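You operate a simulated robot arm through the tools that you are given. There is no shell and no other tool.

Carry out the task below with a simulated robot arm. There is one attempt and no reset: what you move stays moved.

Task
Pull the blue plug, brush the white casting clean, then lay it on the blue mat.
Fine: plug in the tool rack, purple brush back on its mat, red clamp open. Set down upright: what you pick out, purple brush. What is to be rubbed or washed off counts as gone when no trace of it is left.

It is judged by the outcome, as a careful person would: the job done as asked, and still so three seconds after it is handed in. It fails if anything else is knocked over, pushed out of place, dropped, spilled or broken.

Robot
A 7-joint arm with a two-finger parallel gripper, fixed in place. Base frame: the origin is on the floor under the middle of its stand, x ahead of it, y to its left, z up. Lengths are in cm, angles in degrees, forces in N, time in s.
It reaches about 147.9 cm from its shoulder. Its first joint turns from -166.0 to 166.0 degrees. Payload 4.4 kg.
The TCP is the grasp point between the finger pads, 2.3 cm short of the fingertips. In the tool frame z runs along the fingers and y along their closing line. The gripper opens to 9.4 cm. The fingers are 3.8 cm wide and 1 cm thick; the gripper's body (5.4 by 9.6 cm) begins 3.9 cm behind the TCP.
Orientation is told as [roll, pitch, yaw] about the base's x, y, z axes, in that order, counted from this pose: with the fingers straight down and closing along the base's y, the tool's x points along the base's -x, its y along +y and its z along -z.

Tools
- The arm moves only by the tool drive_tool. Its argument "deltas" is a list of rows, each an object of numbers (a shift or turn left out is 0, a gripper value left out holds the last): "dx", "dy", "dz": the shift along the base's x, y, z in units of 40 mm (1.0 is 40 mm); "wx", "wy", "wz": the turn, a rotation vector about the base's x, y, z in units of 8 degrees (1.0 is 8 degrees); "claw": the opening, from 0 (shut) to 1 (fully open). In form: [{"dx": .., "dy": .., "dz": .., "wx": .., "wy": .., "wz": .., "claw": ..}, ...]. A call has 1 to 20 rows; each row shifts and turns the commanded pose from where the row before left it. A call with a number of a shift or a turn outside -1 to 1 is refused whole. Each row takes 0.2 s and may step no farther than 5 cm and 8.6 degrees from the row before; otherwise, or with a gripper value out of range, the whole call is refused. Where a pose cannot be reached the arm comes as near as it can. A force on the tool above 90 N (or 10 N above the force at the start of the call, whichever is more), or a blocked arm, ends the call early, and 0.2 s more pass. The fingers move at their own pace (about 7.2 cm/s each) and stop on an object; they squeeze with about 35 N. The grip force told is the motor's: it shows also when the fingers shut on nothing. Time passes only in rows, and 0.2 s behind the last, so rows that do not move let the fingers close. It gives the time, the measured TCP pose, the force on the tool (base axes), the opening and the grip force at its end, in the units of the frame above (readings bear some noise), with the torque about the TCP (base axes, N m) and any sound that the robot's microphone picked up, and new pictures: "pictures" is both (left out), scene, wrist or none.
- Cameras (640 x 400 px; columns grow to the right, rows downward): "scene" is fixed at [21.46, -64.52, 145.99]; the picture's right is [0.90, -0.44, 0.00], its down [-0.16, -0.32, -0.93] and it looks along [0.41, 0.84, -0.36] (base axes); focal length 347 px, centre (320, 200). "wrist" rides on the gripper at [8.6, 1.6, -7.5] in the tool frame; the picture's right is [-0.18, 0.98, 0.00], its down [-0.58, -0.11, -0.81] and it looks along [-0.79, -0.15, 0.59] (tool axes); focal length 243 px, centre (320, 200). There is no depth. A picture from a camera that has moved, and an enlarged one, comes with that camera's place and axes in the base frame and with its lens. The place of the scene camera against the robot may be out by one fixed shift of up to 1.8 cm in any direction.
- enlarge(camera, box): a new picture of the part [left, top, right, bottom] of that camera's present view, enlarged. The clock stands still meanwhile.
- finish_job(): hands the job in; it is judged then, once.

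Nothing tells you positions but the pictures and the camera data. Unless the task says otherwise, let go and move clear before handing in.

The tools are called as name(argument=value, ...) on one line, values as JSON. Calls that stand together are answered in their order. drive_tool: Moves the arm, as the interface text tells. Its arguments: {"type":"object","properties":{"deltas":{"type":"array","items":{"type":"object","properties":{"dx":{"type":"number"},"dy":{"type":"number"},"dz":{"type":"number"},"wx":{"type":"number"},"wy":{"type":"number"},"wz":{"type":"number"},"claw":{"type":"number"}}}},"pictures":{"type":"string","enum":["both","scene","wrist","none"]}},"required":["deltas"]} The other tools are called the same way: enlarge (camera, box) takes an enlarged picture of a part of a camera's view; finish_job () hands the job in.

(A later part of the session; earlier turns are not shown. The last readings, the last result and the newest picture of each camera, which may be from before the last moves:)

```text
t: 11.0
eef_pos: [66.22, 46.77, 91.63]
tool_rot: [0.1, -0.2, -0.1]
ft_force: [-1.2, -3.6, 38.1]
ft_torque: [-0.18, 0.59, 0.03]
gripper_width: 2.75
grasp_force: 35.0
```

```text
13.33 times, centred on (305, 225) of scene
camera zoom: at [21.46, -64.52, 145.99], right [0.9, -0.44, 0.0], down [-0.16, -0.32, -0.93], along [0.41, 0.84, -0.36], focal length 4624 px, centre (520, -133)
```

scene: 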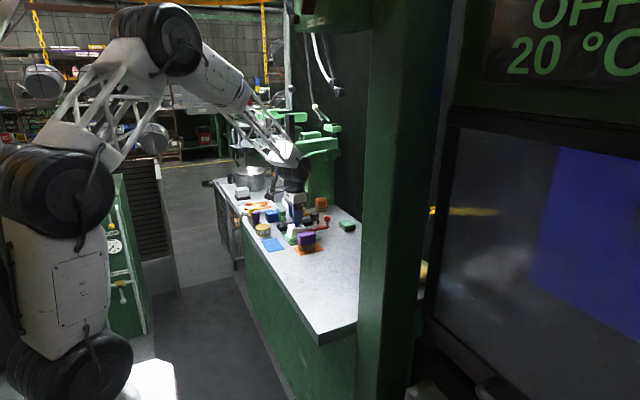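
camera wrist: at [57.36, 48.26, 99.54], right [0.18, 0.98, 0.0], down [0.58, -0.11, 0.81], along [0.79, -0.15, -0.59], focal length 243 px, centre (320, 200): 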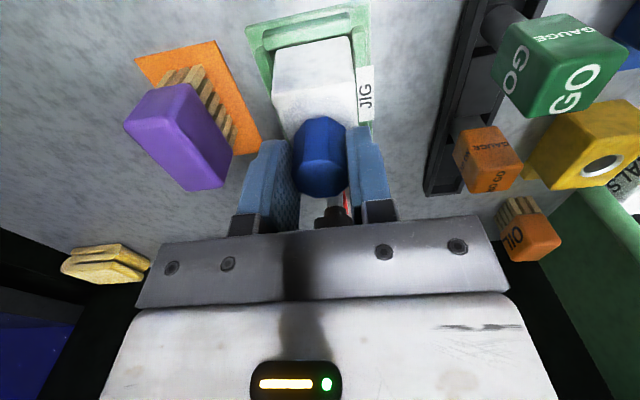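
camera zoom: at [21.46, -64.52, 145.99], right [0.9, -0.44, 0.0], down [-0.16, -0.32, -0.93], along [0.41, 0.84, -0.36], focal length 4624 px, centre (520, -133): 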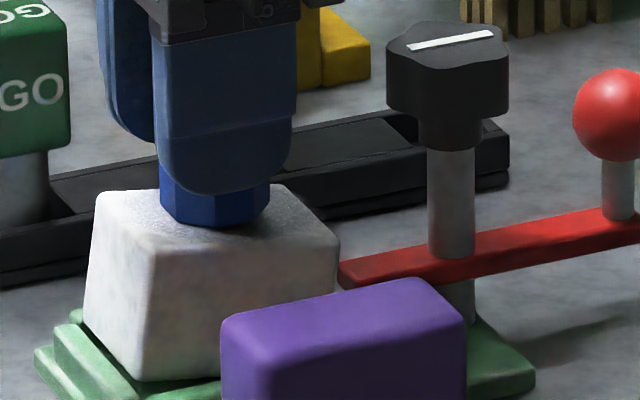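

Pressing straight down jumped to 38 N, so the casting's near edge is caught on the jig rim. I'll ease off and nudge it about 2 mm in +x so it can drop back into the nest.

drive_tool(deltas=[{"dz": 0.06}, {"dx": 0.05}, {"dx": 0.03}, {}], pictures="none")

enlarge(camera="scene", box=[285, 210, 325, 240])

enlarge(camera="wrist", box=[240, 0, 400, 130])

```text
t: 12.0
eef_pos: [66.34, 46.67, 91.61]
tool_rot: [-0.1, 0.0, -0.1]
ft_force: [0.1, 0.4, -2.5]
ft_torque: [-0.01, 0.01, 0.0]
gripper_width: 2.77
grasp_force: 35.2
```

```text
13.33 times, centred on (305, 225) of scene
camera zoom: at [21.46, -64.52, 145.99], right [0.9, -0.44, 0.0], down [-0.16, -0.32, -0.93], along [0.41, 0.84, -0.36], focal length 4624 px, centre (520, -133)
```

zoom: 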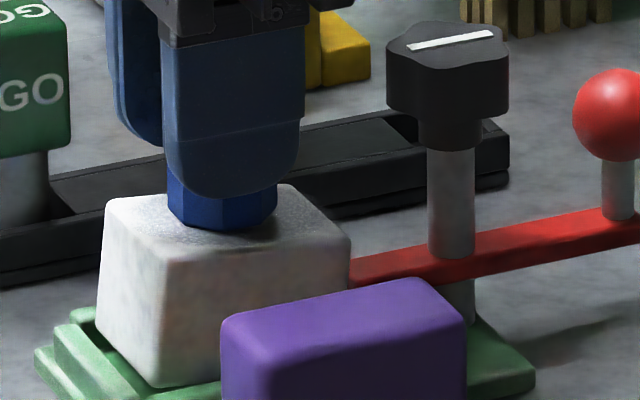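

```text
3.08 times, centred on (320, 65) of wrist
camera zoom: at [57.69, 48.25, 98.97], right [0.18, 0.98, 0.0], down [0.58, -0.11, 0.81], along [0.79, -0.15, -0.59], focal length 746 px, centre (320, 615)
```

zoom: 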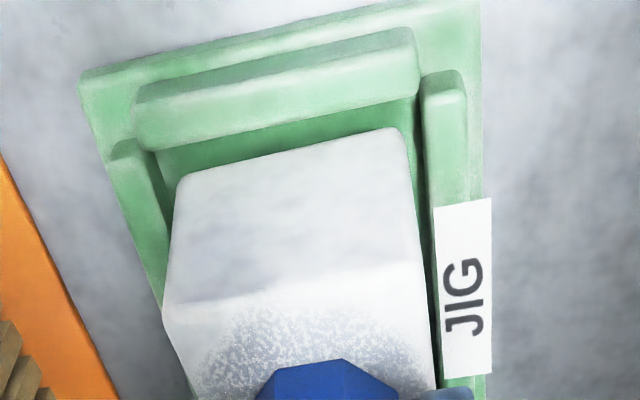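

The casting is now off the rim and hanging slightly tilted inside the nest. I'll lower gently to seat it.

drive_tool(deltas=[{"dz": -0.08}, {}], pictures="none")

enlarge(camera="scene", box=[285, 210, 325, 240])

enlarge(camera="wrist", box=[240, 0, 400, 130])

```text
t: 12.6
eef_pos: [66.46, 46.63, 91.38]
tool_rot: [0.1, -0.1, 0.1]
ft_force: [-0.1, -0.3, -2.2]
ft_torque: [-0.01, -0.02, 0.0]
gripper_width: 2.79
grasp_force: 34.9
```

```text
13.33 times, centred on (305, 225) of scene
camera zoom: at [21.46, -64.52, 145.99], right [0.9, -0.44, 0.0], down [-0.16, -0.32, -0.93], along [0.41, 0.84, -0.36], focal length 4624 px, centre (520, -133)
```

zoom: 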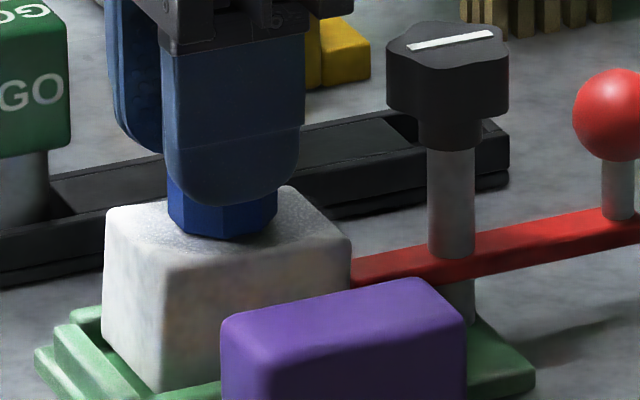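

```text
3.08 times, centred on (320, 65) of wrist
camera zoom: at [57.69, 48.27, 98.72], right [0.18, 0.98, 0.0], down [0.58, -0.11, 0.81], along [0.79, -0.15, -0.59], focal length 746 px, centre (320, 615)
```

zoom: 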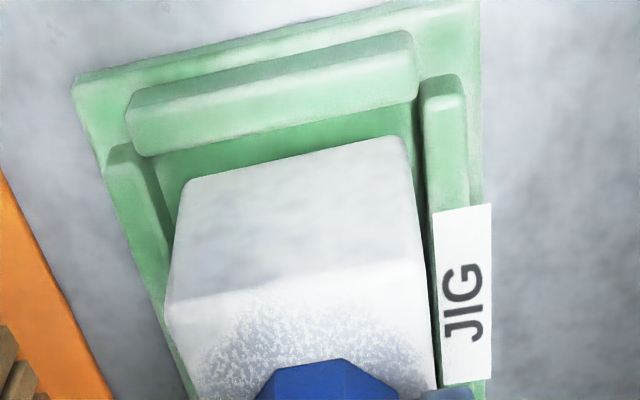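

It is coming down properly and the tilt is shrinking. I'll lower a little further and bring it back to its original x.

drive_tool(deltas=[{"dz": -0.06}, {"dx": -0.05}, {}], pictures="none")

enlarge(camera="scene", box=[285, 210, 325, 240])

enlarge(camera="wrist", box=[240, 0, 400, 130])

```text
t: 13.4
eef_pos: [66.21, 46.8, 91.12]
tool_rot: [0.1, 0.0, 0.0]
ft_force: [0.8, -0.1, -2.5]
ft_torque: [0.01, -0.01, -0.02]
gripper_width: 2.79
grasp_force: 35.0
```

```text
13.33 times, centred on (305, 225) of scene
camera zoom: at [21.46, -64.52, 145.99], right [0.9, -0.44, 0.0], down [-0.16, -0.32, -0.93], along [0.41, 0.84, -0.36], focal length 4624 px, centre (520, -133)
```

zoom: 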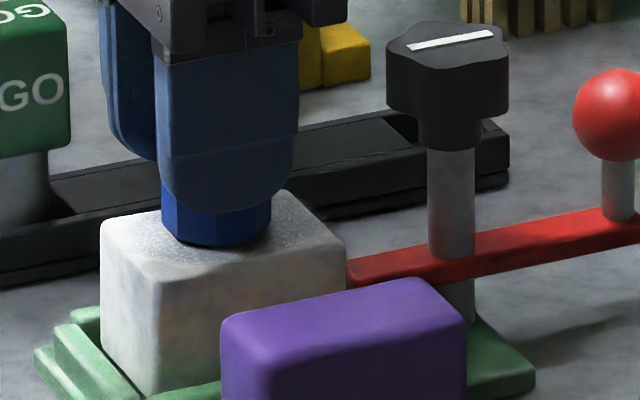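

```text
3.08 times, centred on (320, 65) of wrist
camera zoom: at [57.5, 48.3, 98.49], right [0.18, 0.98, 0.0], down [0.58, -0.11, 0.81], along [0.79, -0.15, -0.59], focal length 746 px, centre (320, 615)
```

zoom: 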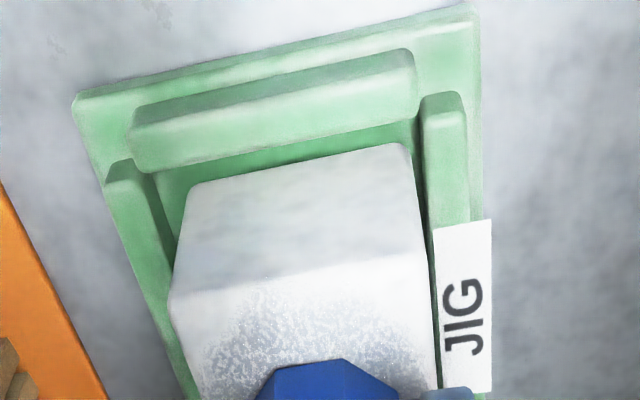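

The casting now hangs upright just above its seat. I'll lower the last few millimetres.

drive_tool(deltas=[{"dz": -0.05}, {"dz": -0.03}, {}], pictures="none")

enlarge(camera="scene", box=[285, 210, 325, 240])

enlarge(camera="wrist", box=[240, 0, 400, 130])

```text
t: 14.2
eef_pos: [66.18, 46.72, 90.8]
tool_rot: [0.0, 0.0, 0.0]
ft_force: [-0.6, -1.1, 2.5]
ft_torque: [0.02, 0.02, -0.03]
gripper_width: 2.76
grasp_force: 35.0
```

```text
13.33 times, centred on (305, 225) of scene
camera zoom: at [21.46, -64.52, 145.99], right [0.9, -0.44, 0.0], down [-0.16, -0.32, -0.93], along [0.41, 0.84, -0.36], focal length 4624 px, centre (520, -133)
```

zoom: 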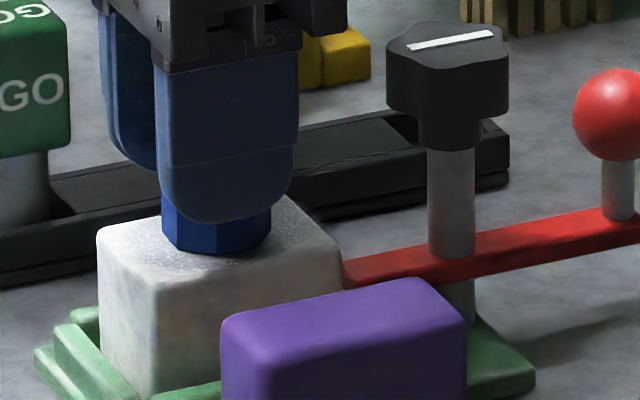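

```text
3.08 times, centred on (320, 65) of wrist
camera zoom: at [57.49, 48.28, 98.21], right [0.18, 0.98, 0.0], down [0.58, -0.11, 0.81], along [0.79, -0.15, -0.59], focal length 746 px, centre (320, 615)
```

zoom: 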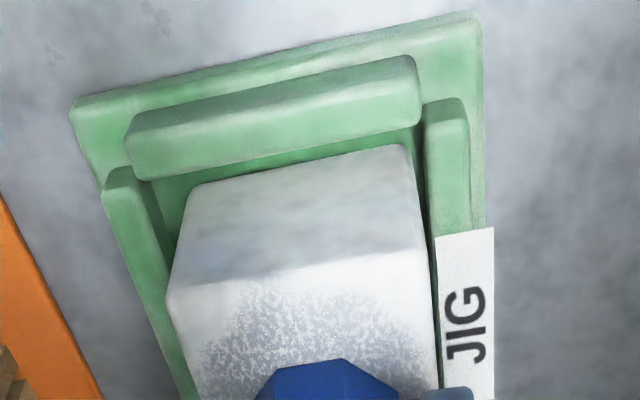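

The casting is seated again, and it clings to the plug by friction (about 2.5 N weight). I'll twist the plug back and forth while drawing it up very slowly, so the friction no longer lifts the casting.

drive_tool(deltas=[{"wz": 1, "dz": 0.005}, {"wz": -1, "dz": 0.01}, {"wz": -1, "dz": 0.01}, {"wz": 1, "dz": 0.01}, {"wz": 1, "dz": 0.01}, {"wz": -1, "dz": 0.01}, {"wz": -1, "dz": 0.01}, {"wz": 1, "dz": 0.01}, {"wz": 1, "dz": 0.01}, {"wz": -1, "dz": 0.01}, {"wz": -1, "dz": 0.01}, {"wz": 1, "dz": 0.01}], pictures="none")

enlarge(camera="scene", box=[285, 210, 325, 240])

enlarge(camera="wrist", box=[240, 0, 400, 130])

```text
t: 16.8
eef_pos: [66.19, 46.73, 91.24]
tool_rot: [0.0, 0.0, -0.1]
ft_force: [0.2, -0.8, -1.6]
ft_torque: [0.01, 0.05, 0.01]
gripper_width: 2.77
grasp_force: 34.8
```

```text
13.33 times, centred on (305, 225) of scene
camera zoom: at [21.46, -64.52, 145.99], right [0.9, -0.44, 0.0], down [-0.16, -0.32, -0.93], along [0.41, 0.84, -0.36], focal length 4624 px, centre (520, -133)
```

zoom: 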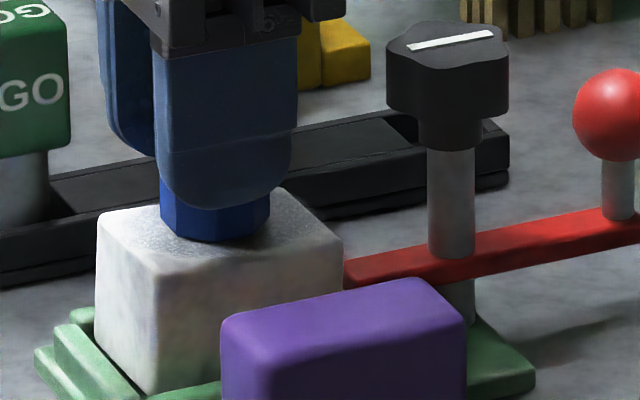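

```text
3.08 times, centred on (320, 65) of wrist
camera zoom: at [57.46, 48.28, 98.66], right [0.19, 0.98, 0.0], down [0.58, -0.11, 0.81], along [0.79, -0.15, -0.59], focal length 746 px, centre (320, 615)
```

zoom: 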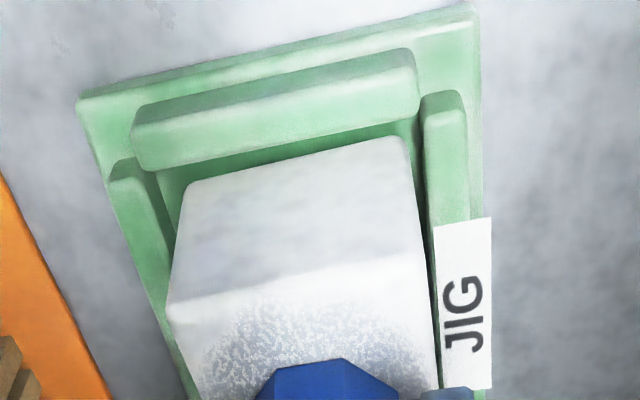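

Twisting alone did not free it; the casting still rides up about 4 mm. On the first pull it came to rest safely on the jig rim while the plug slid on, so I'll repeat that pull in small steps and watch the casting.

drive_tool(deltas=[{"dz": 0.08, "dx": -0.02}, {"dz": 0.1, "dx": -0.01}, {"dz": 0.12}, {"dz": 0.1}, {}], pictures="none")

enlarge(camera="scene", box=[285, 210, 325, 240])

enlarge(camera="wrist", box=[240, 0, 400, 130])

```text
t: 18.0
eef_pos: [66.12, 46.82, 92.99]
tool_rot: [0.0, 0.0, 0.0]
ft_force: [-0.2, 0.5, -0.4]
ft_torque: [-0.01, 0.0, 0.04]
gripper_width: 2.78
grasp_force: 35.3
```

```text
13.33 times, centred on (305, 225) of scene
camera zoom: at [21.46, -64.52, 145.99], right [0.9, -0.44, 0.0], down [-0.16, -0.32, -0.93], along [0.41, 0.84, -0.36], focal length 4624 px, centre (520, -133)
```

zoom: 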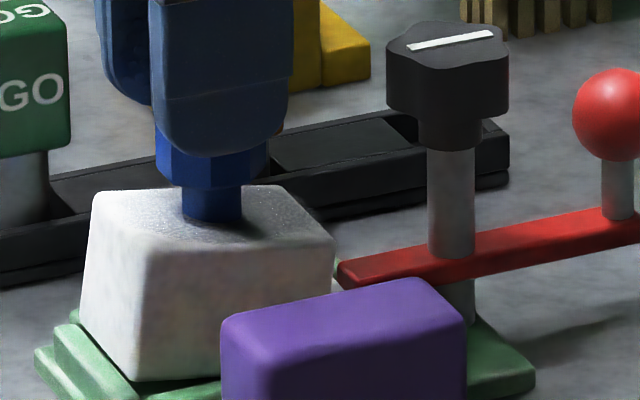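

```text
3.08 times, centred on (320, 65) of wrist
camera zoom: at [57.39, 48.3, 100.27], right [0.18, 0.98, 0.0], down [0.58, -0.11, 0.81], along [0.79, -0.15, -0.59], focal length 746 px, centre (320, 615)
```

zoom: 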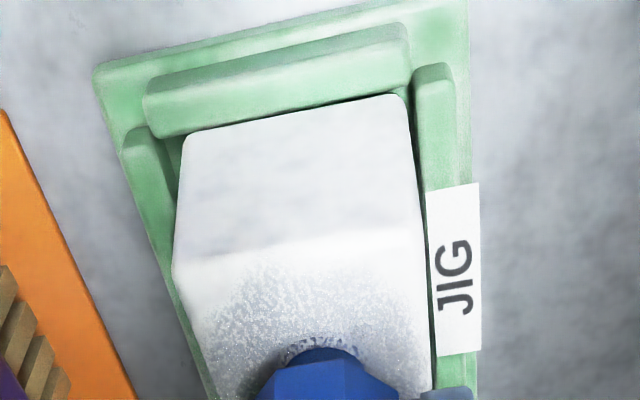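

Same as before: the casting rests on the rim with no load on the tool, and the plug slides out. I'll continue upward in small steps.

drive_tool(deltas=[{"dz": 0.08}, {"dz": 0.08}, {"dz": 0.08}, {}], pictures="none")

enlarge(camera="scene", box=[285, 210, 325, 240])

enlarge(camera="wrist", box=[240, 0, 400, 130])

```text
t: 19.0
eef_pos: [66.12, 46.68, 93.79]
tool_rot: [0.0, -0.1, 0.1]
ft_force: [0.0, 0.0, 0.2]
ft_torque: [0.01, 0.01, 0.01]
gripper_width: 2.77
grasp_force: 35.6
```

```text
13.33 times, centred on (305, 225) of scene
camera zoom: at [21.46, -64.52, 145.99], right [0.9, -0.44, 0.0], down [-0.16, -0.32, -0.93], along [0.41, 0.84, -0.36], focal length 4624 px, centre (520, -133)
```

zoom: 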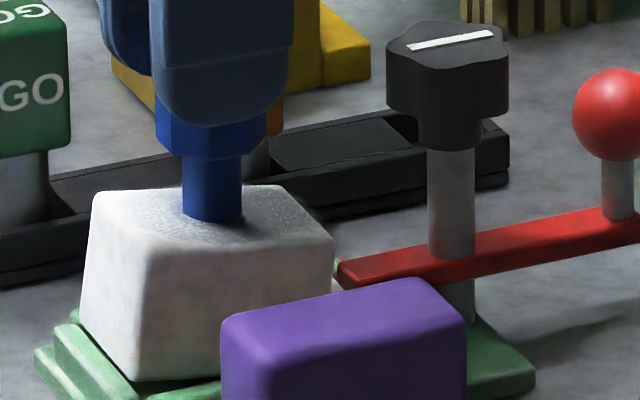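

```text
3.08 times, centred on (320, 65) of wrist
camera zoom: at [57.4, 48.27, 101.21], right [0.18, 0.98, 0.0], down [0.58, -0.11, 0.81], along [0.79, -0.15, -0.59], focal length 746 px, centre (320, 615)
```

zoom: 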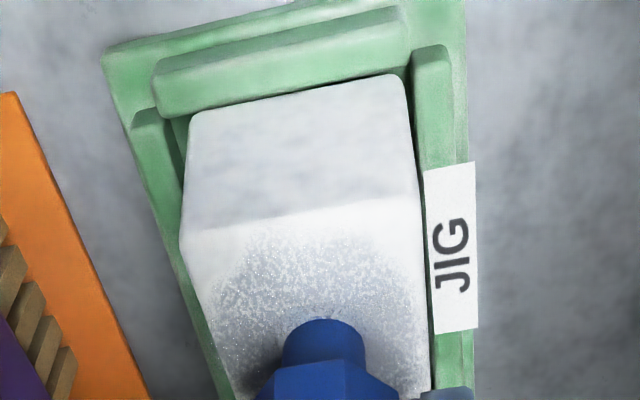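

The casting stays put while the plug slides smoothly with no force. I'll keep drawing it out.

drive_tool(deltas=[{"dz": 0.08}, {"dz": 0.08}, {"dz": 0.08}, {"dz": 0.08}, {}], pictures="none")

enlarge(camera="scene", box=[285, 210, 325, 240])

```text
t: 20.2
eef_pos: [66.1, 46.68, 95.06]
tool_rot: [0.0, 0.0, 0.1]
ft_force: [-0.5, -0.3, -0.7]
ft_torque: [0.02, -0.04, 0.02]
gripper_width: 2.78
grasp_force: 35.2
```

```text
13.33 times, centred on (305, 225) of scene
camera zoom: at [21.46, -64.52, 145.99], right [0.9, -0.44, 0.0], down [-0.16, -0.32, -0.93], along [0.41, 0.84, -0.36], focal length 4624 px, centre (520, -133)
```

zoom: 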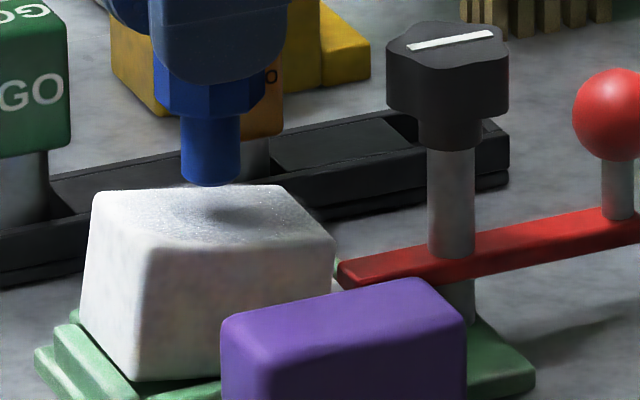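

The plug is fully out (shank about 2 cm) and the casting is resting quietly on the rim. I'll lift clear and carry the plug over the empty rack slot near (76.9, 57).

drive_tool(deltas=[{"dz": 0.4}, {"dz": 0.6}, {"dz": 0.5}, {"dx": 0.45, "dy": 0.43}, {"dx": 0.45, "dy": 0.43}, {"dx": 0.45, "dy": 0.43}, {"dx": 0.45, "dy": 0.43}, {"dx": 0.45, "dy": 0.43}, {"dx": 0.45, "dy": 0.43}, {}], pictures="both")

enlarge(camera="wrist", box=[240, 0, 400, 130])

enlarge(camera="scene", box=[265, 180, 345, 240])

```text
t: 22.4
eef_pos: [76.77, 57.06, 101.02]
tool_rot: [0.1, 0.1, 0.1]
ft_force: [0.8, -0.3, -0.5]
ft_torque: [-0.03, -0.03, -0.03]
gripper_width: 2.78
grasp_force: 35.7
camera wrist: at [68.15, 58.64, 108.45], right [0.18, 0.98, 0.0], down [0.58, -0.11, 0.81], along [0.79, -0.15, -0.59], focal length 243 px, centre (320, 200)
```

scene: 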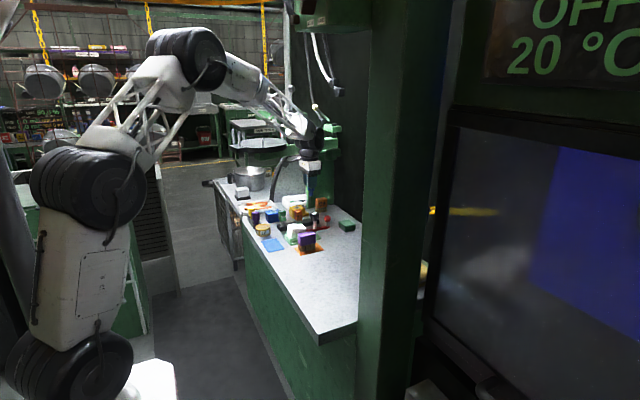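
wrist: 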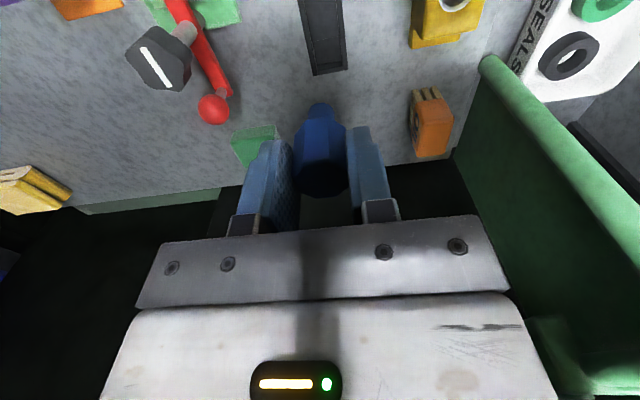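

```text
3.08 times, centred on (320, 65) of wrist
camera zoom: at [68.15, 58.64, 108.45], right [0.18, 0.98, 0.0], down [0.58, -0.11, 0.81], along [0.79, -0.15, -0.59], focal length 746 px, centre (320, 615)
```

zoom: 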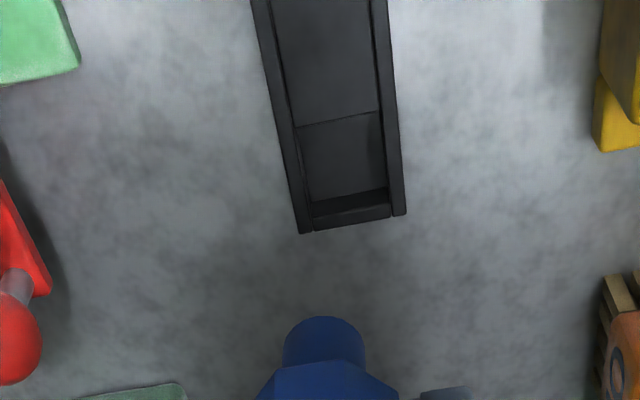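

```text
6.67 times, centred on (305, 210) of scene
camera zoom: at [21.46, -64.52, 145.99], right [0.9, -0.44, 0.0], down [-0.16, -0.32, -0.93], along [0.41, 0.84, -0.36], focal length 2312 px, centre (420, 133)
```

zoom: 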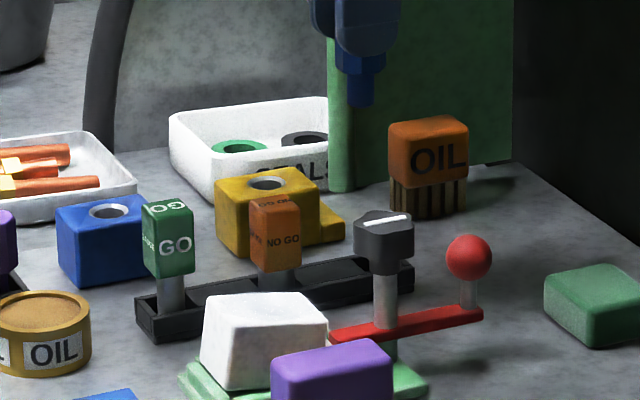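

The free slot is clearly visible at the far end of the rack. I'll zoom in to measure its centre precisely.

enlarge(camera="wrist", box=[290, 0, 360, 80])

enlarge(camera="scene", box=[295, 205, 335, 230])

```text
5.00 times, centred on (325, 40) of wrist
camera zoom: at [68.15, 58.64, 108.45], right [0.18, 0.98, 0.0], down [0.58, -0.11, 0.81], along [0.79, -0.15, -0.59], focal length 1213 px, centre (295, 1000)
```

zoom: 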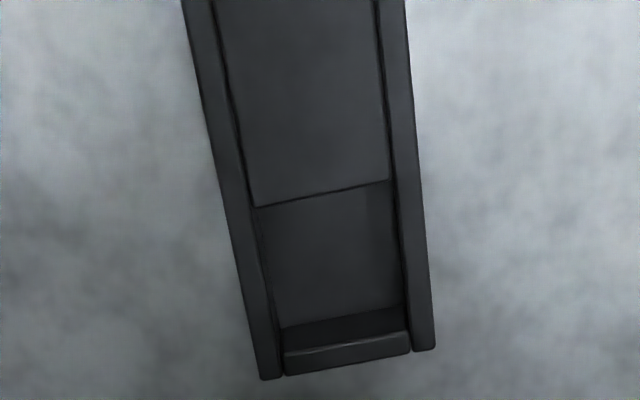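

```text
16.00 times, centred on (315, 218) of scene
camera zoom: at [21.46, -64.52, 145.99], right [0.9, -0.44, 0.0], down [-0.16, -0.32, -0.93], along [0.41, 0.84, -0.36], focal length 5549 px, centre (400, -80)
```

zoom: 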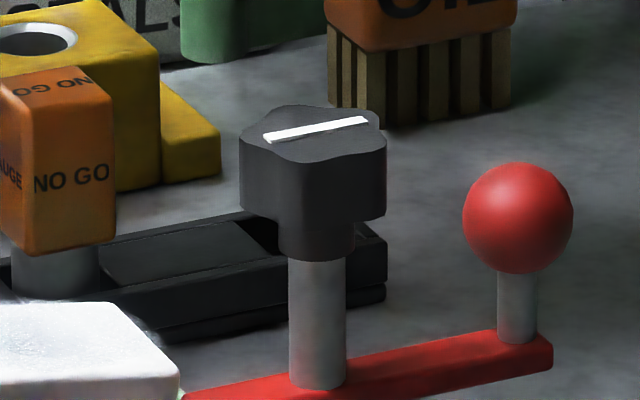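

The slot is about 2.5 cm square, centred near (78.0, 57.45), with the plug shank 1.6 cm wide. I'll shift over it, come down partway and check alignment.

drive_tool(deltas=[{"dx": 0.31, "dy": 0.1}, {"dz": -0.6}, {"dz": -0.6}, {"dz": -0.6}, {"dz": -0.4}, {}], pictures="both")

enlarge(camera="wrist", box=[260, 20, 390, 150])

enlarge(camera="scene", box=[290, 190, 340, 230])

```text
t: 23.8
eef_pos: [78.06, 57.33, 92.3]
tool_rot: [0.0, 0.1, 0.0]
ft_force: [0.0, -0.4, 0.0]
ft_torque: [0.02, 0.0, -0.01]
gripper_width: 2.76
grasp_force: 35.0
camera wrist: at [69.37, 58.93, 99.68], right [0.18, 0.98, 0.0], down [0.58, -0.11, 0.81], along [0.79, -0.15, -0.59], focal length 243 px, centre (320, 200)
```

scene: 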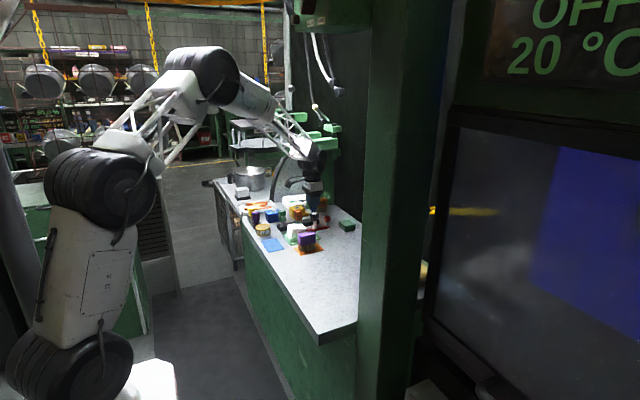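
wrist: 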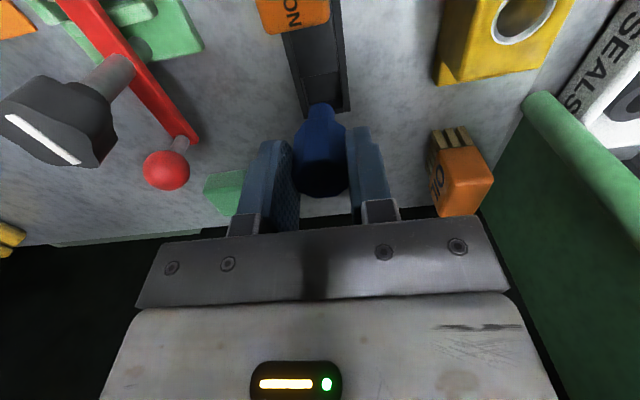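

```text
3.08 times, centred on (325, 85) of wrist
camera zoom: at [69.37, 58.93, 99.68], right [0.18, 0.98, 0.0], down [0.58, -0.11, 0.81], along [0.79, -0.15, -0.59], focal length 746 px, centre (305, 554)
```

zoom: 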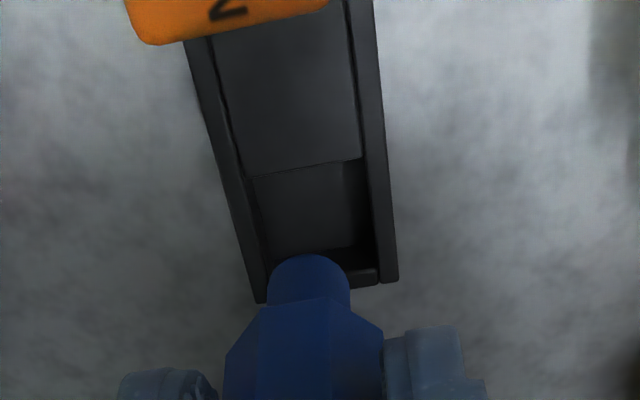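

```text
10.00 times, centred on (315, 210) of scene
camera zoom: at [21.46, -64.52, 145.99], right [0.9, -0.44, 0.0], down [-0.16, -0.32, -0.93], along [0.41, 0.84, -0.36], focal length 3468 px, centre (370, 100)
```

zoom: 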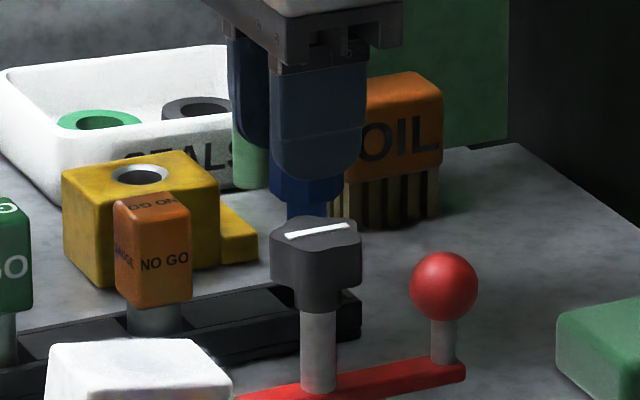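

Alignment is within about 2 mm; I'll correct by 2 mm in x and 1.5 mm in y and lower to just above the rack.

drive_tool(deltas=[{"dx": 0.055, "dy": 0.035}, {"dz": -0.3}, {"dz": -0.25}, {}], pictures="wrist")

enlarge(camera="wrist", box=[270, 50, 380, 160])

enlarge(camera="scene", box=[295, 200, 335, 230])

```text
t: 24.8
eef_pos: [78.25, 57.41, 90.01]
tool_rot: [0.1, 0.0, -0.1]
ft_force: [0.4, -0.3, -0.7]
ft_torque: [0.01, -0.02, -0.01]
gripper_width: 2.76
grasp_force: 35.3
camera wrist: at [69.62, 59.08, 97.44], right [0.18, 0.98, 0.0], down [0.58, -0.11, 0.81], along [0.79, -0.15, -0.59], focal length 243 px, centre (320, 200)
```

wrist: 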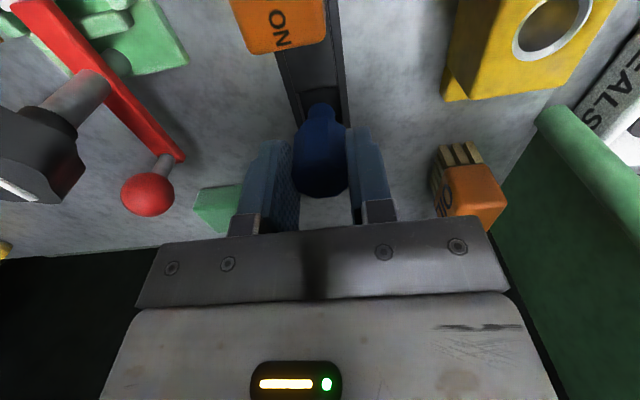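

```text
3.64 times, centred on (325, 105) of wrist
camera zoom: at [69.62, 59.08, 97.44], right [0.18, 0.98, 0.0], down [0.58, -0.11, 0.81], along [0.79, -0.15, -0.59], focal length 882 px, centre (302, 546)
```

zoom: 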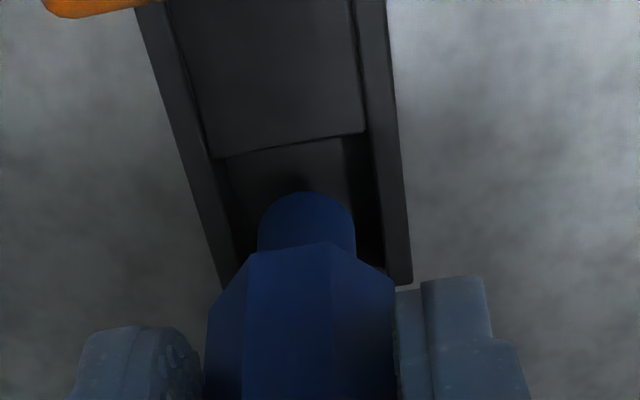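

```text
13.33 times, centred on (315, 215) of scene
camera zoom: at [21.46, -64.52, 145.99], right [0.9, -0.44, 0.0], down [-0.16, -0.32, -0.93], along [0.41, 0.84, -0.36], focal length 4624 px, centre (387, 0)
```

zoom: 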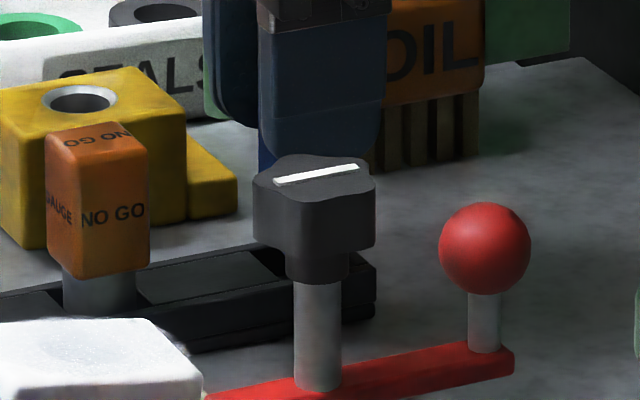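

The shank is lined up with the slot (a hair towards −x), so I'll shift 1.5 mm and lower slowly until it bottoms.

drive_tool(deltas=[{"dx": 0.035}, {"dz": -0.06}, {"dz": -0.06}, {"dz": -0.06}, {"dz": -0.06}, {}], pictures="wrist")

enlarge(camera="wrist", box=[270, 50, 380, 160])

```text
t: 26.2
eef_pos: [78.5, 57.56, 89.16]
tool_rot: [0.1, 0.0, 0.0]
ft_force: [-0.3, 0.2, 0.0]
ft_torque: [0.0, 0.0, -0.04]
gripper_width: 2.77
grasp_force: 34.7
camera wrist: at [69.76, 59.14, 96.51], right [0.18, 0.98, 0.0], down [0.58, -0.11, 0.81], along [0.79, -0.15, -0.59], focal length 243 px, centre (320, 200)
```

wrist: 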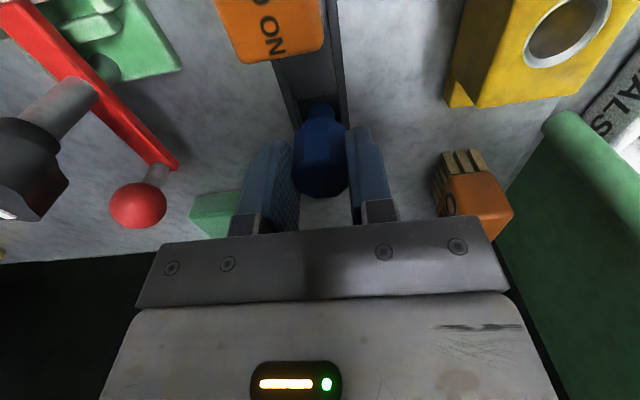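

```text
3.64 times, centred on (325, 105) of wrist
camera zoom: at [69.76, 59.14, 96.51], right [0.18, 0.98, 0.0], down [0.58, -0.11, 0.81], along [0.79, -0.15, -0.59], focal length 882 px, centre (302, 546)
```

zoom: 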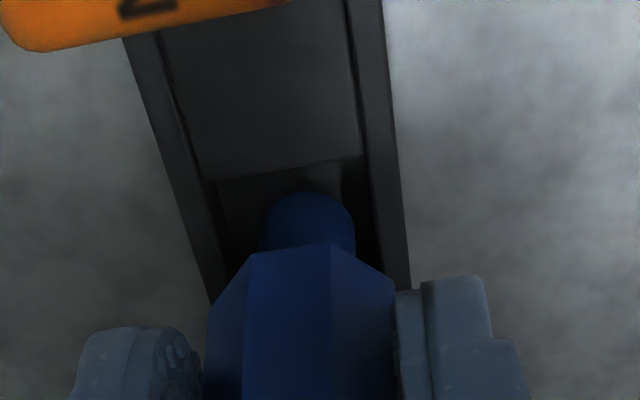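

The shank is entering the slot without contact. I'll lower further in fine steps until it touches the floor.

drive_tool(deltas=[{"dz": -0.05}, {"dz": -0.05}, {}], pictures="none")

enlarge(camera="wrist", box=[270, 50, 380, 160])

```text
t: 27.0
eef_pos: [78.38, 57.62, 88.72]
tool_rot: [0.0, -0.1, 0.0]
ft_force: [-1.9, -1.3, 8.3]
ft_torque: [-0.08, 0.06, 0.01]
gripper_width: 2.77
grasp_force: 35.1
```

```text
3.64 times, centred on (325, 105) of wrist
camera zoom: at [69.78, 59.14, 96.2], right [0.18, 0.98, 0.0], down [0.58, -0.11, 0.81], along [0.79, -0.15, -0.59], focal length 882 px, centre (302, 546)
```

zoom: 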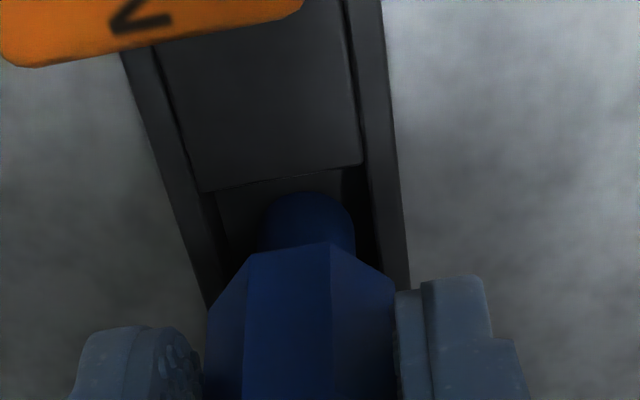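

The plug bottomed at about 8 N, so it stands on the slot floor. I'll ease off, release, and check that it stands upright.

drive_tool(deltas=[{"dz": 0.014}, {"claw": 0.15}, {"claw": 0.35}, {"claw": 0.5}, {}], pictures="wrist")

enlarge(camera="scene", box=[295, 200, 335, 230])

```text
t: 28.2
eef_pos: [78.39, 57.51, 88.82]
tool_rot: [0.0, 0.0, 0.0]
ft_force: [0.6, 0.0, -0.1]
ft_torque: [0.01, 0.02, 0.0]
gripper_width: 4.72
grasp_force: 0.1
camera wrist: at [69.78, 59.11, 96.19], right [0.18, 0.98, 0.0], down [0.58, -0.11, 0.81], along [0.79, -0.15, -0.59], focal length 243 px, centre (320, 200)
```

wrist: 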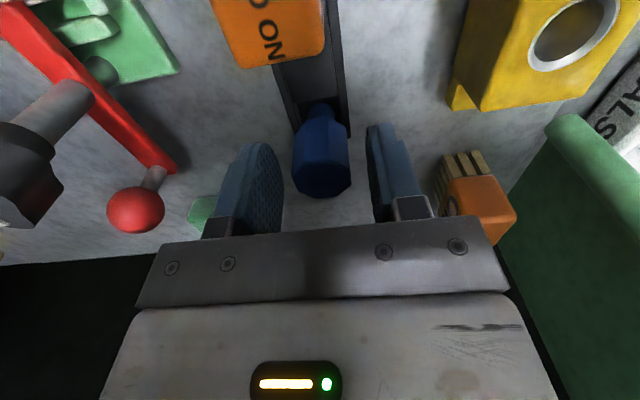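

```text
13.33 times, centred on (315, 215) of scene
camera zoom: at [21.46, -64.52, 145.99], right [0.9, -0.44, 0.0], down [-0.16, -0.32, -0.93], along [0.41, 0.84, -0.36], focal length 4624 px, centre (387, 0)
```

zoom: 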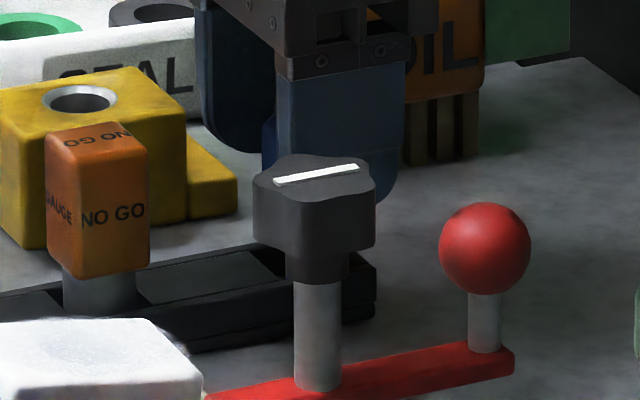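

The plug stands upright on its own. I'll rise straight up and look at it and the jig again.

drive_tool(deltas=[{"dz": 0.3}, {"dz": 0.5}, {"dz": 0.7}, {"dz": 0.8}, {"dz": 0.8}], pictures="wrist")

enlarge(camera="scene", box=[275, 195, 345, 245])

enlarge(camera="wrist", box=[250, 0, 410, 130])

enlarge(camera="wrist", box=[80, 0, 260, 120])

```text
t: 29.4
eef_pos: [78.53, 57.51, 101.26]
tool_rot: [0.0, 0.1, 0.0]
ft_force: [0.1, 0.1, -0.8]
ft_torque: [-0.01, -0.01, 0.04]
gripper_width: 4.72
grasp_force: 0.1
camera wrist: at [69.81, 59.15, 108.49], right [0.18, 0.98, 0.0], down [0.58, -0.11, 0.81], along [0.79, -0.15, -0.59], focal length 243 px, centre (320, 200)
```

wrist: 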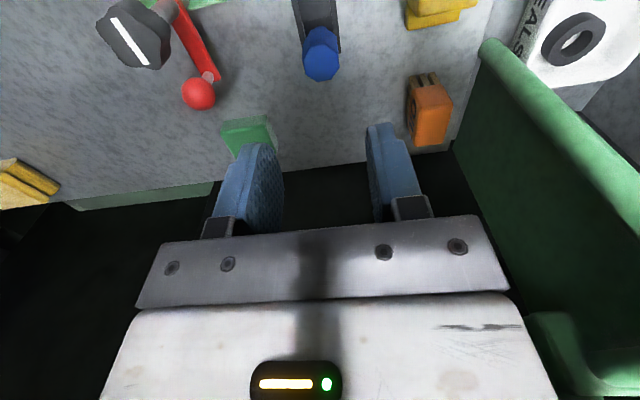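

```text
8.00 times, centred on (310, 220) of scene
camera zoom: at [21.46, -64.52, 145.99], right [0.9, -0.44, 0.0], down [-0.16, -0.32, -0.93], along [0.41, 0.84, -0.36], focal length 2774 px, centre (400, 40)
```

zoom: 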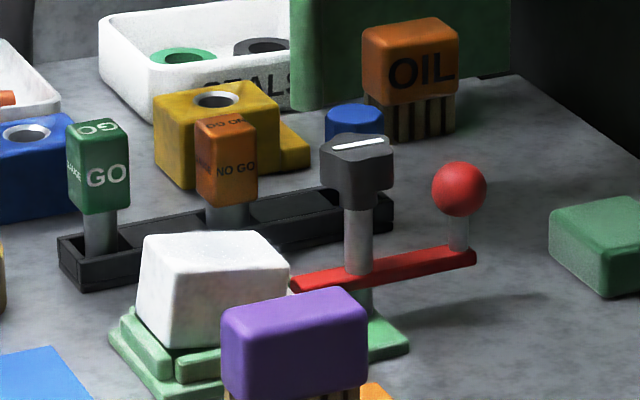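

```text
3.08 times, centred on (330, 65) of wrist
camera zoom: at [69.81, 59.15, 108.49], right [0.18, 0.98, 0.0], down [0.58, -0.11, 0.81], along [0.79, -0.15, -0.59], focal length 746 px, centre (289, 615)
```

zoom: 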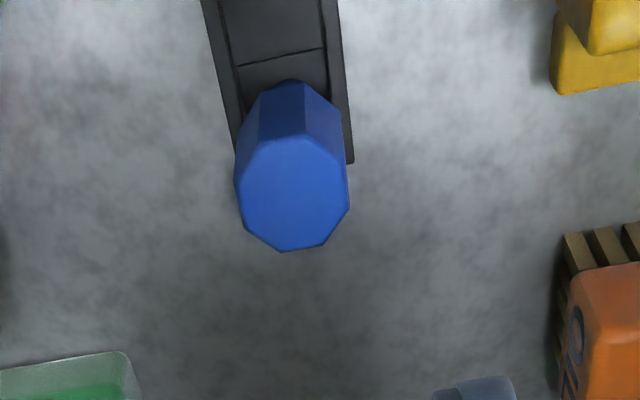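

```text
3.33 times, centred on (170, 60) of wrist
camera zoom: at [69.81, 59.15, 108.49], right [0.18, 0.98, 0.0], down [0.58, -0.11, 0.81], along [0.79, -0.15, -0.59], focal length 809 px, centre (820, 667)
```

zoom: 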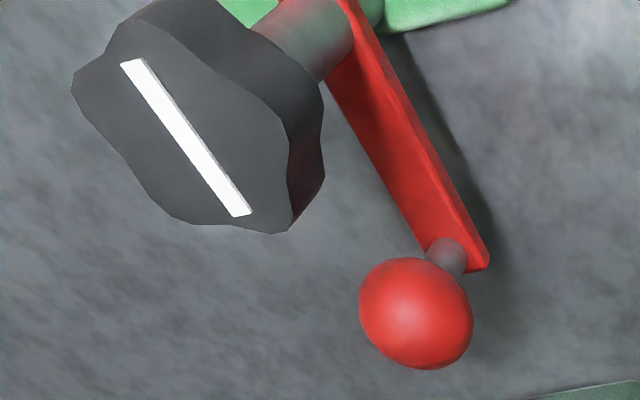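

The plug stands upright in the rack's third slot. Next I'll return above the casting to see how it is lying before reseating it.

drive_tool(deltas=[{"dx": -0.517, "dy": -0.45, "claw": 0.7}, {"dx": -0.517, "dy": -0.45}, {"dx": -0.517, "dy": -0.45}, {"dx": -0.517, "dy": -0.45}, {"dx": -0.517, "dy": -0.45}, {"dx": -0.517, "dy": -0.45}], pictures="wrist")

enlarge(camera="wrist", box=[260, 0, 390, 110])

enlarge(camera="wrist", box=[150, 0, 300, 120])

```text
t: 30.8
eef_pos: [66.04, 46.78, 101.13]
tool_rot: [0.0, 0.0, -0.1]
ft_force: [-0.2, -0.3, -0.3]
ft_torque: [-0.02, 0.01, 0.01]
gripper_width: 6.57
grasp_force: 0.0
camera wrist: at [57.36, 48.36, 108.55], right [0.19, 0.98, 0.0], down [0.58, -0.11, 0.81], along [0.79, -0.15, -0.59], focal length 243 px, centre (320, 200)
```

wrist: 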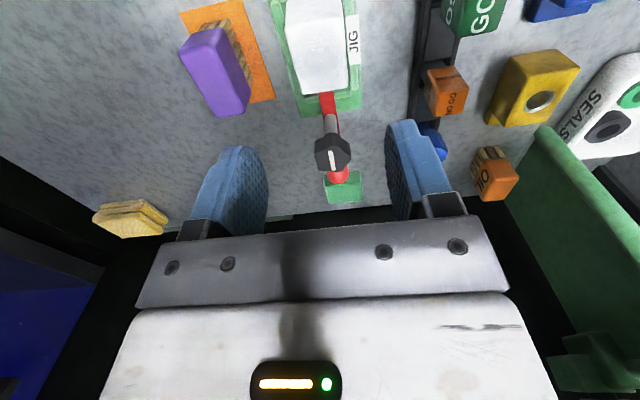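

```text
3.64 times, centred on (325, 55) of wrist
camera zoom: at [57.36, 48.36, 108.55], right [0.19, 0.98, 0.0], down [0.58, -0.11, 0.81], along [0.79, -0.15, -0.59], focal length 882 px, centre (302, 727)
```

zoom: 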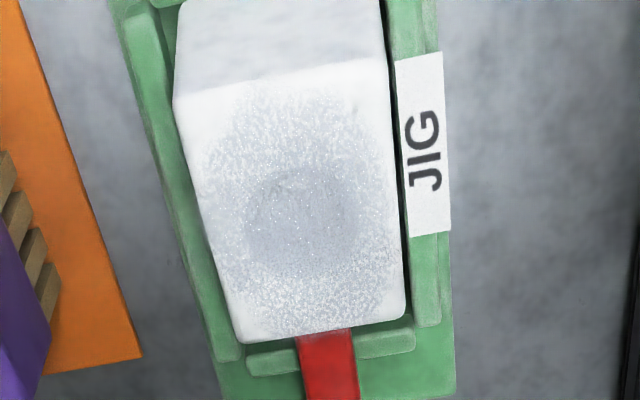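

```text
3.33 times, centred on (225, 60) of wrist
camera zoom: at [57.36, 48.36, 108.55], right [0.19, 0.98, 0.0], down [0.58, -0.11, 0.81], along [0.79, -0.15, -0.59], focal length 809 px, centre (637, 667)
```

zoom: 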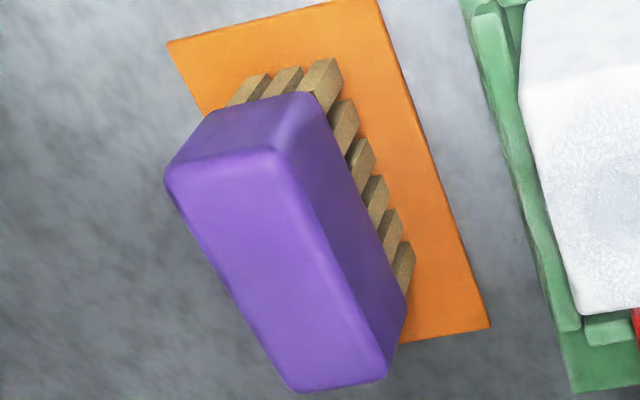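

The casting's top is coated in filings and its near edge sits on the rim, tilted about 10°. I'll come down, grip it by its two long sides, and set it back level in the nest.

drive_tool(deltas=[{"dz": -0.8, "dx": -0.03}, {"dz": -0.8}, {"dz": -0.7}, {"dz": -0.4}, {"dz": -0.2}, {}], pictures="wrist")

enlarge(camera="scene", box=[275, 200, 335, 245])

enlarge(camera="wrist", box=[230, 60, 410, 220])

```text
t: 32.2
eef_pos: [65.9, 46.72, 89.67]
tool_rot: [0.1, 0.0, 0.0]
ft_force: [0.3, -0.2, -0.1]
ft_torque: [0.0, 0.01, 0.05]
gripper_width: 6.58
grasp_force: 0.1
camera wrist: at [57.26, 48.32, 96.96], right [0.18, 0.98, 0.0], down [0.58, -0.11, 0.81], along [0.79, -0.15, -0.59], focal length 243 px, centre (320, 200)
```

wrist: 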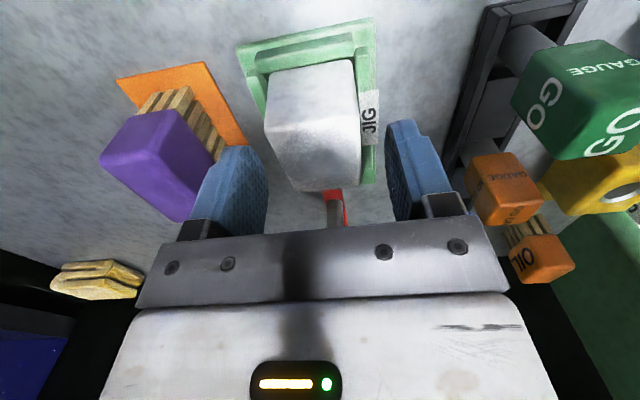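

```text
8.89 times, centred on (305, 222) of scene
camera zoom: at [21.46, -64.52, 145.99], right [0.9, -0.44, 0.0], down [-0.16, -0.32, -0.93], along [0.41, 0.84, -0.36], focal length 3083 px, centre (453, 0)
```

zoom: 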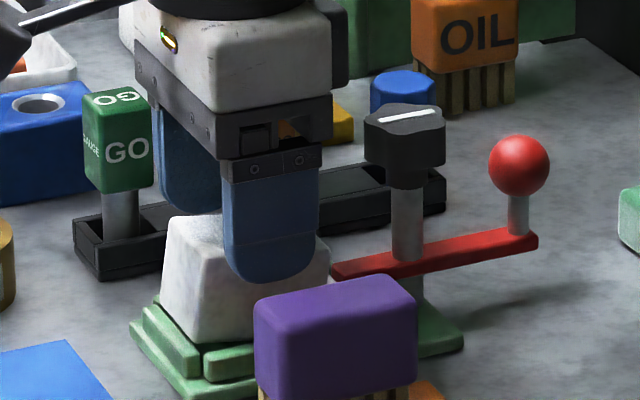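

```text
2.50 times, centred on (320, 140) of wrist
camera zoom: at [57.26, 48.32, 96.96], right [0.18, 0.98, 0.0], down [0.58, -0.11, 0.81], along [0.79, -0.15, -0.59], focal length 606 px, centre (320, 350)
```

zoom: 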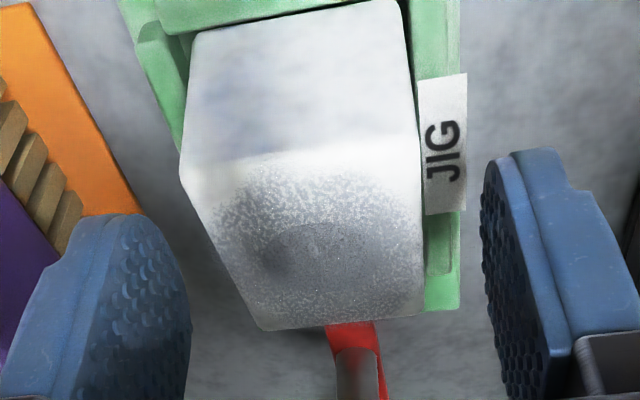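

The fingers straddle the casting with clearance on both sides. I'll lower a bit more and close on it gently.

drive_tool(deltas=[{"dz": -0.2}, {"claw": 0.55}, {"claw": 0.4}, {"claw": 0.3}, {"claw": 0.3}], pictures="wrist")

enlarge(camera="scene", box=[275, 200, 335, 245])

```text
t: 33.4
eef_pos: [65.98, 46.76, 88.83]
tool_rot: [0.0, 0.0, 0.0]
ft_force: [0.7, 0.9, 2.7]
ft_torque: [0.03, -0.29, 0.07]
gripper_width: 4.37
grasp_force: 35.3
camera wrist: at [57.24, 48.33, 96.22], right [0.18, 0.98, 0.0], down [0.58, -0.11, 0.81], along [0.79, -0.15, -0.59], focal length 243 px, centre (320, 200)
```

wrist: 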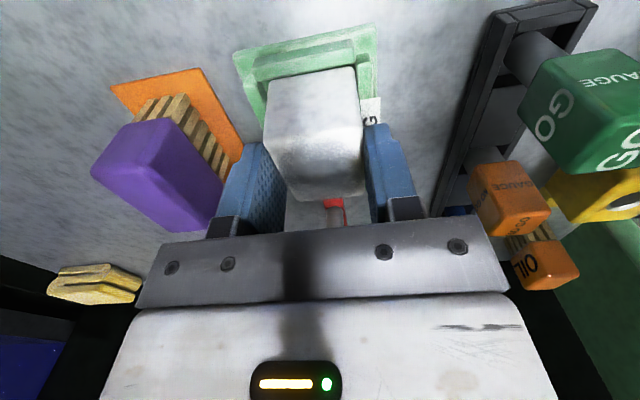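

```text
8.89 times, centred on (305, 222) of scene
camera zoom: at [21.46, -64.52, 145.99], right [0.9, -0.44, 0.0], down [-0.16, -0.32, -0.93], along [0.41, 0.84, -0.36], focal length 3083 px, centre (453, 0)
```

zoom: 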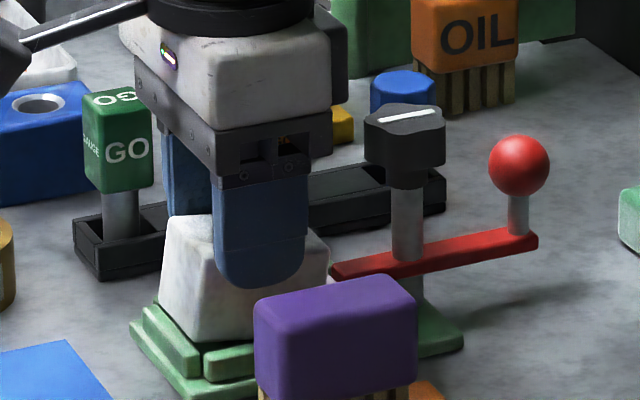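

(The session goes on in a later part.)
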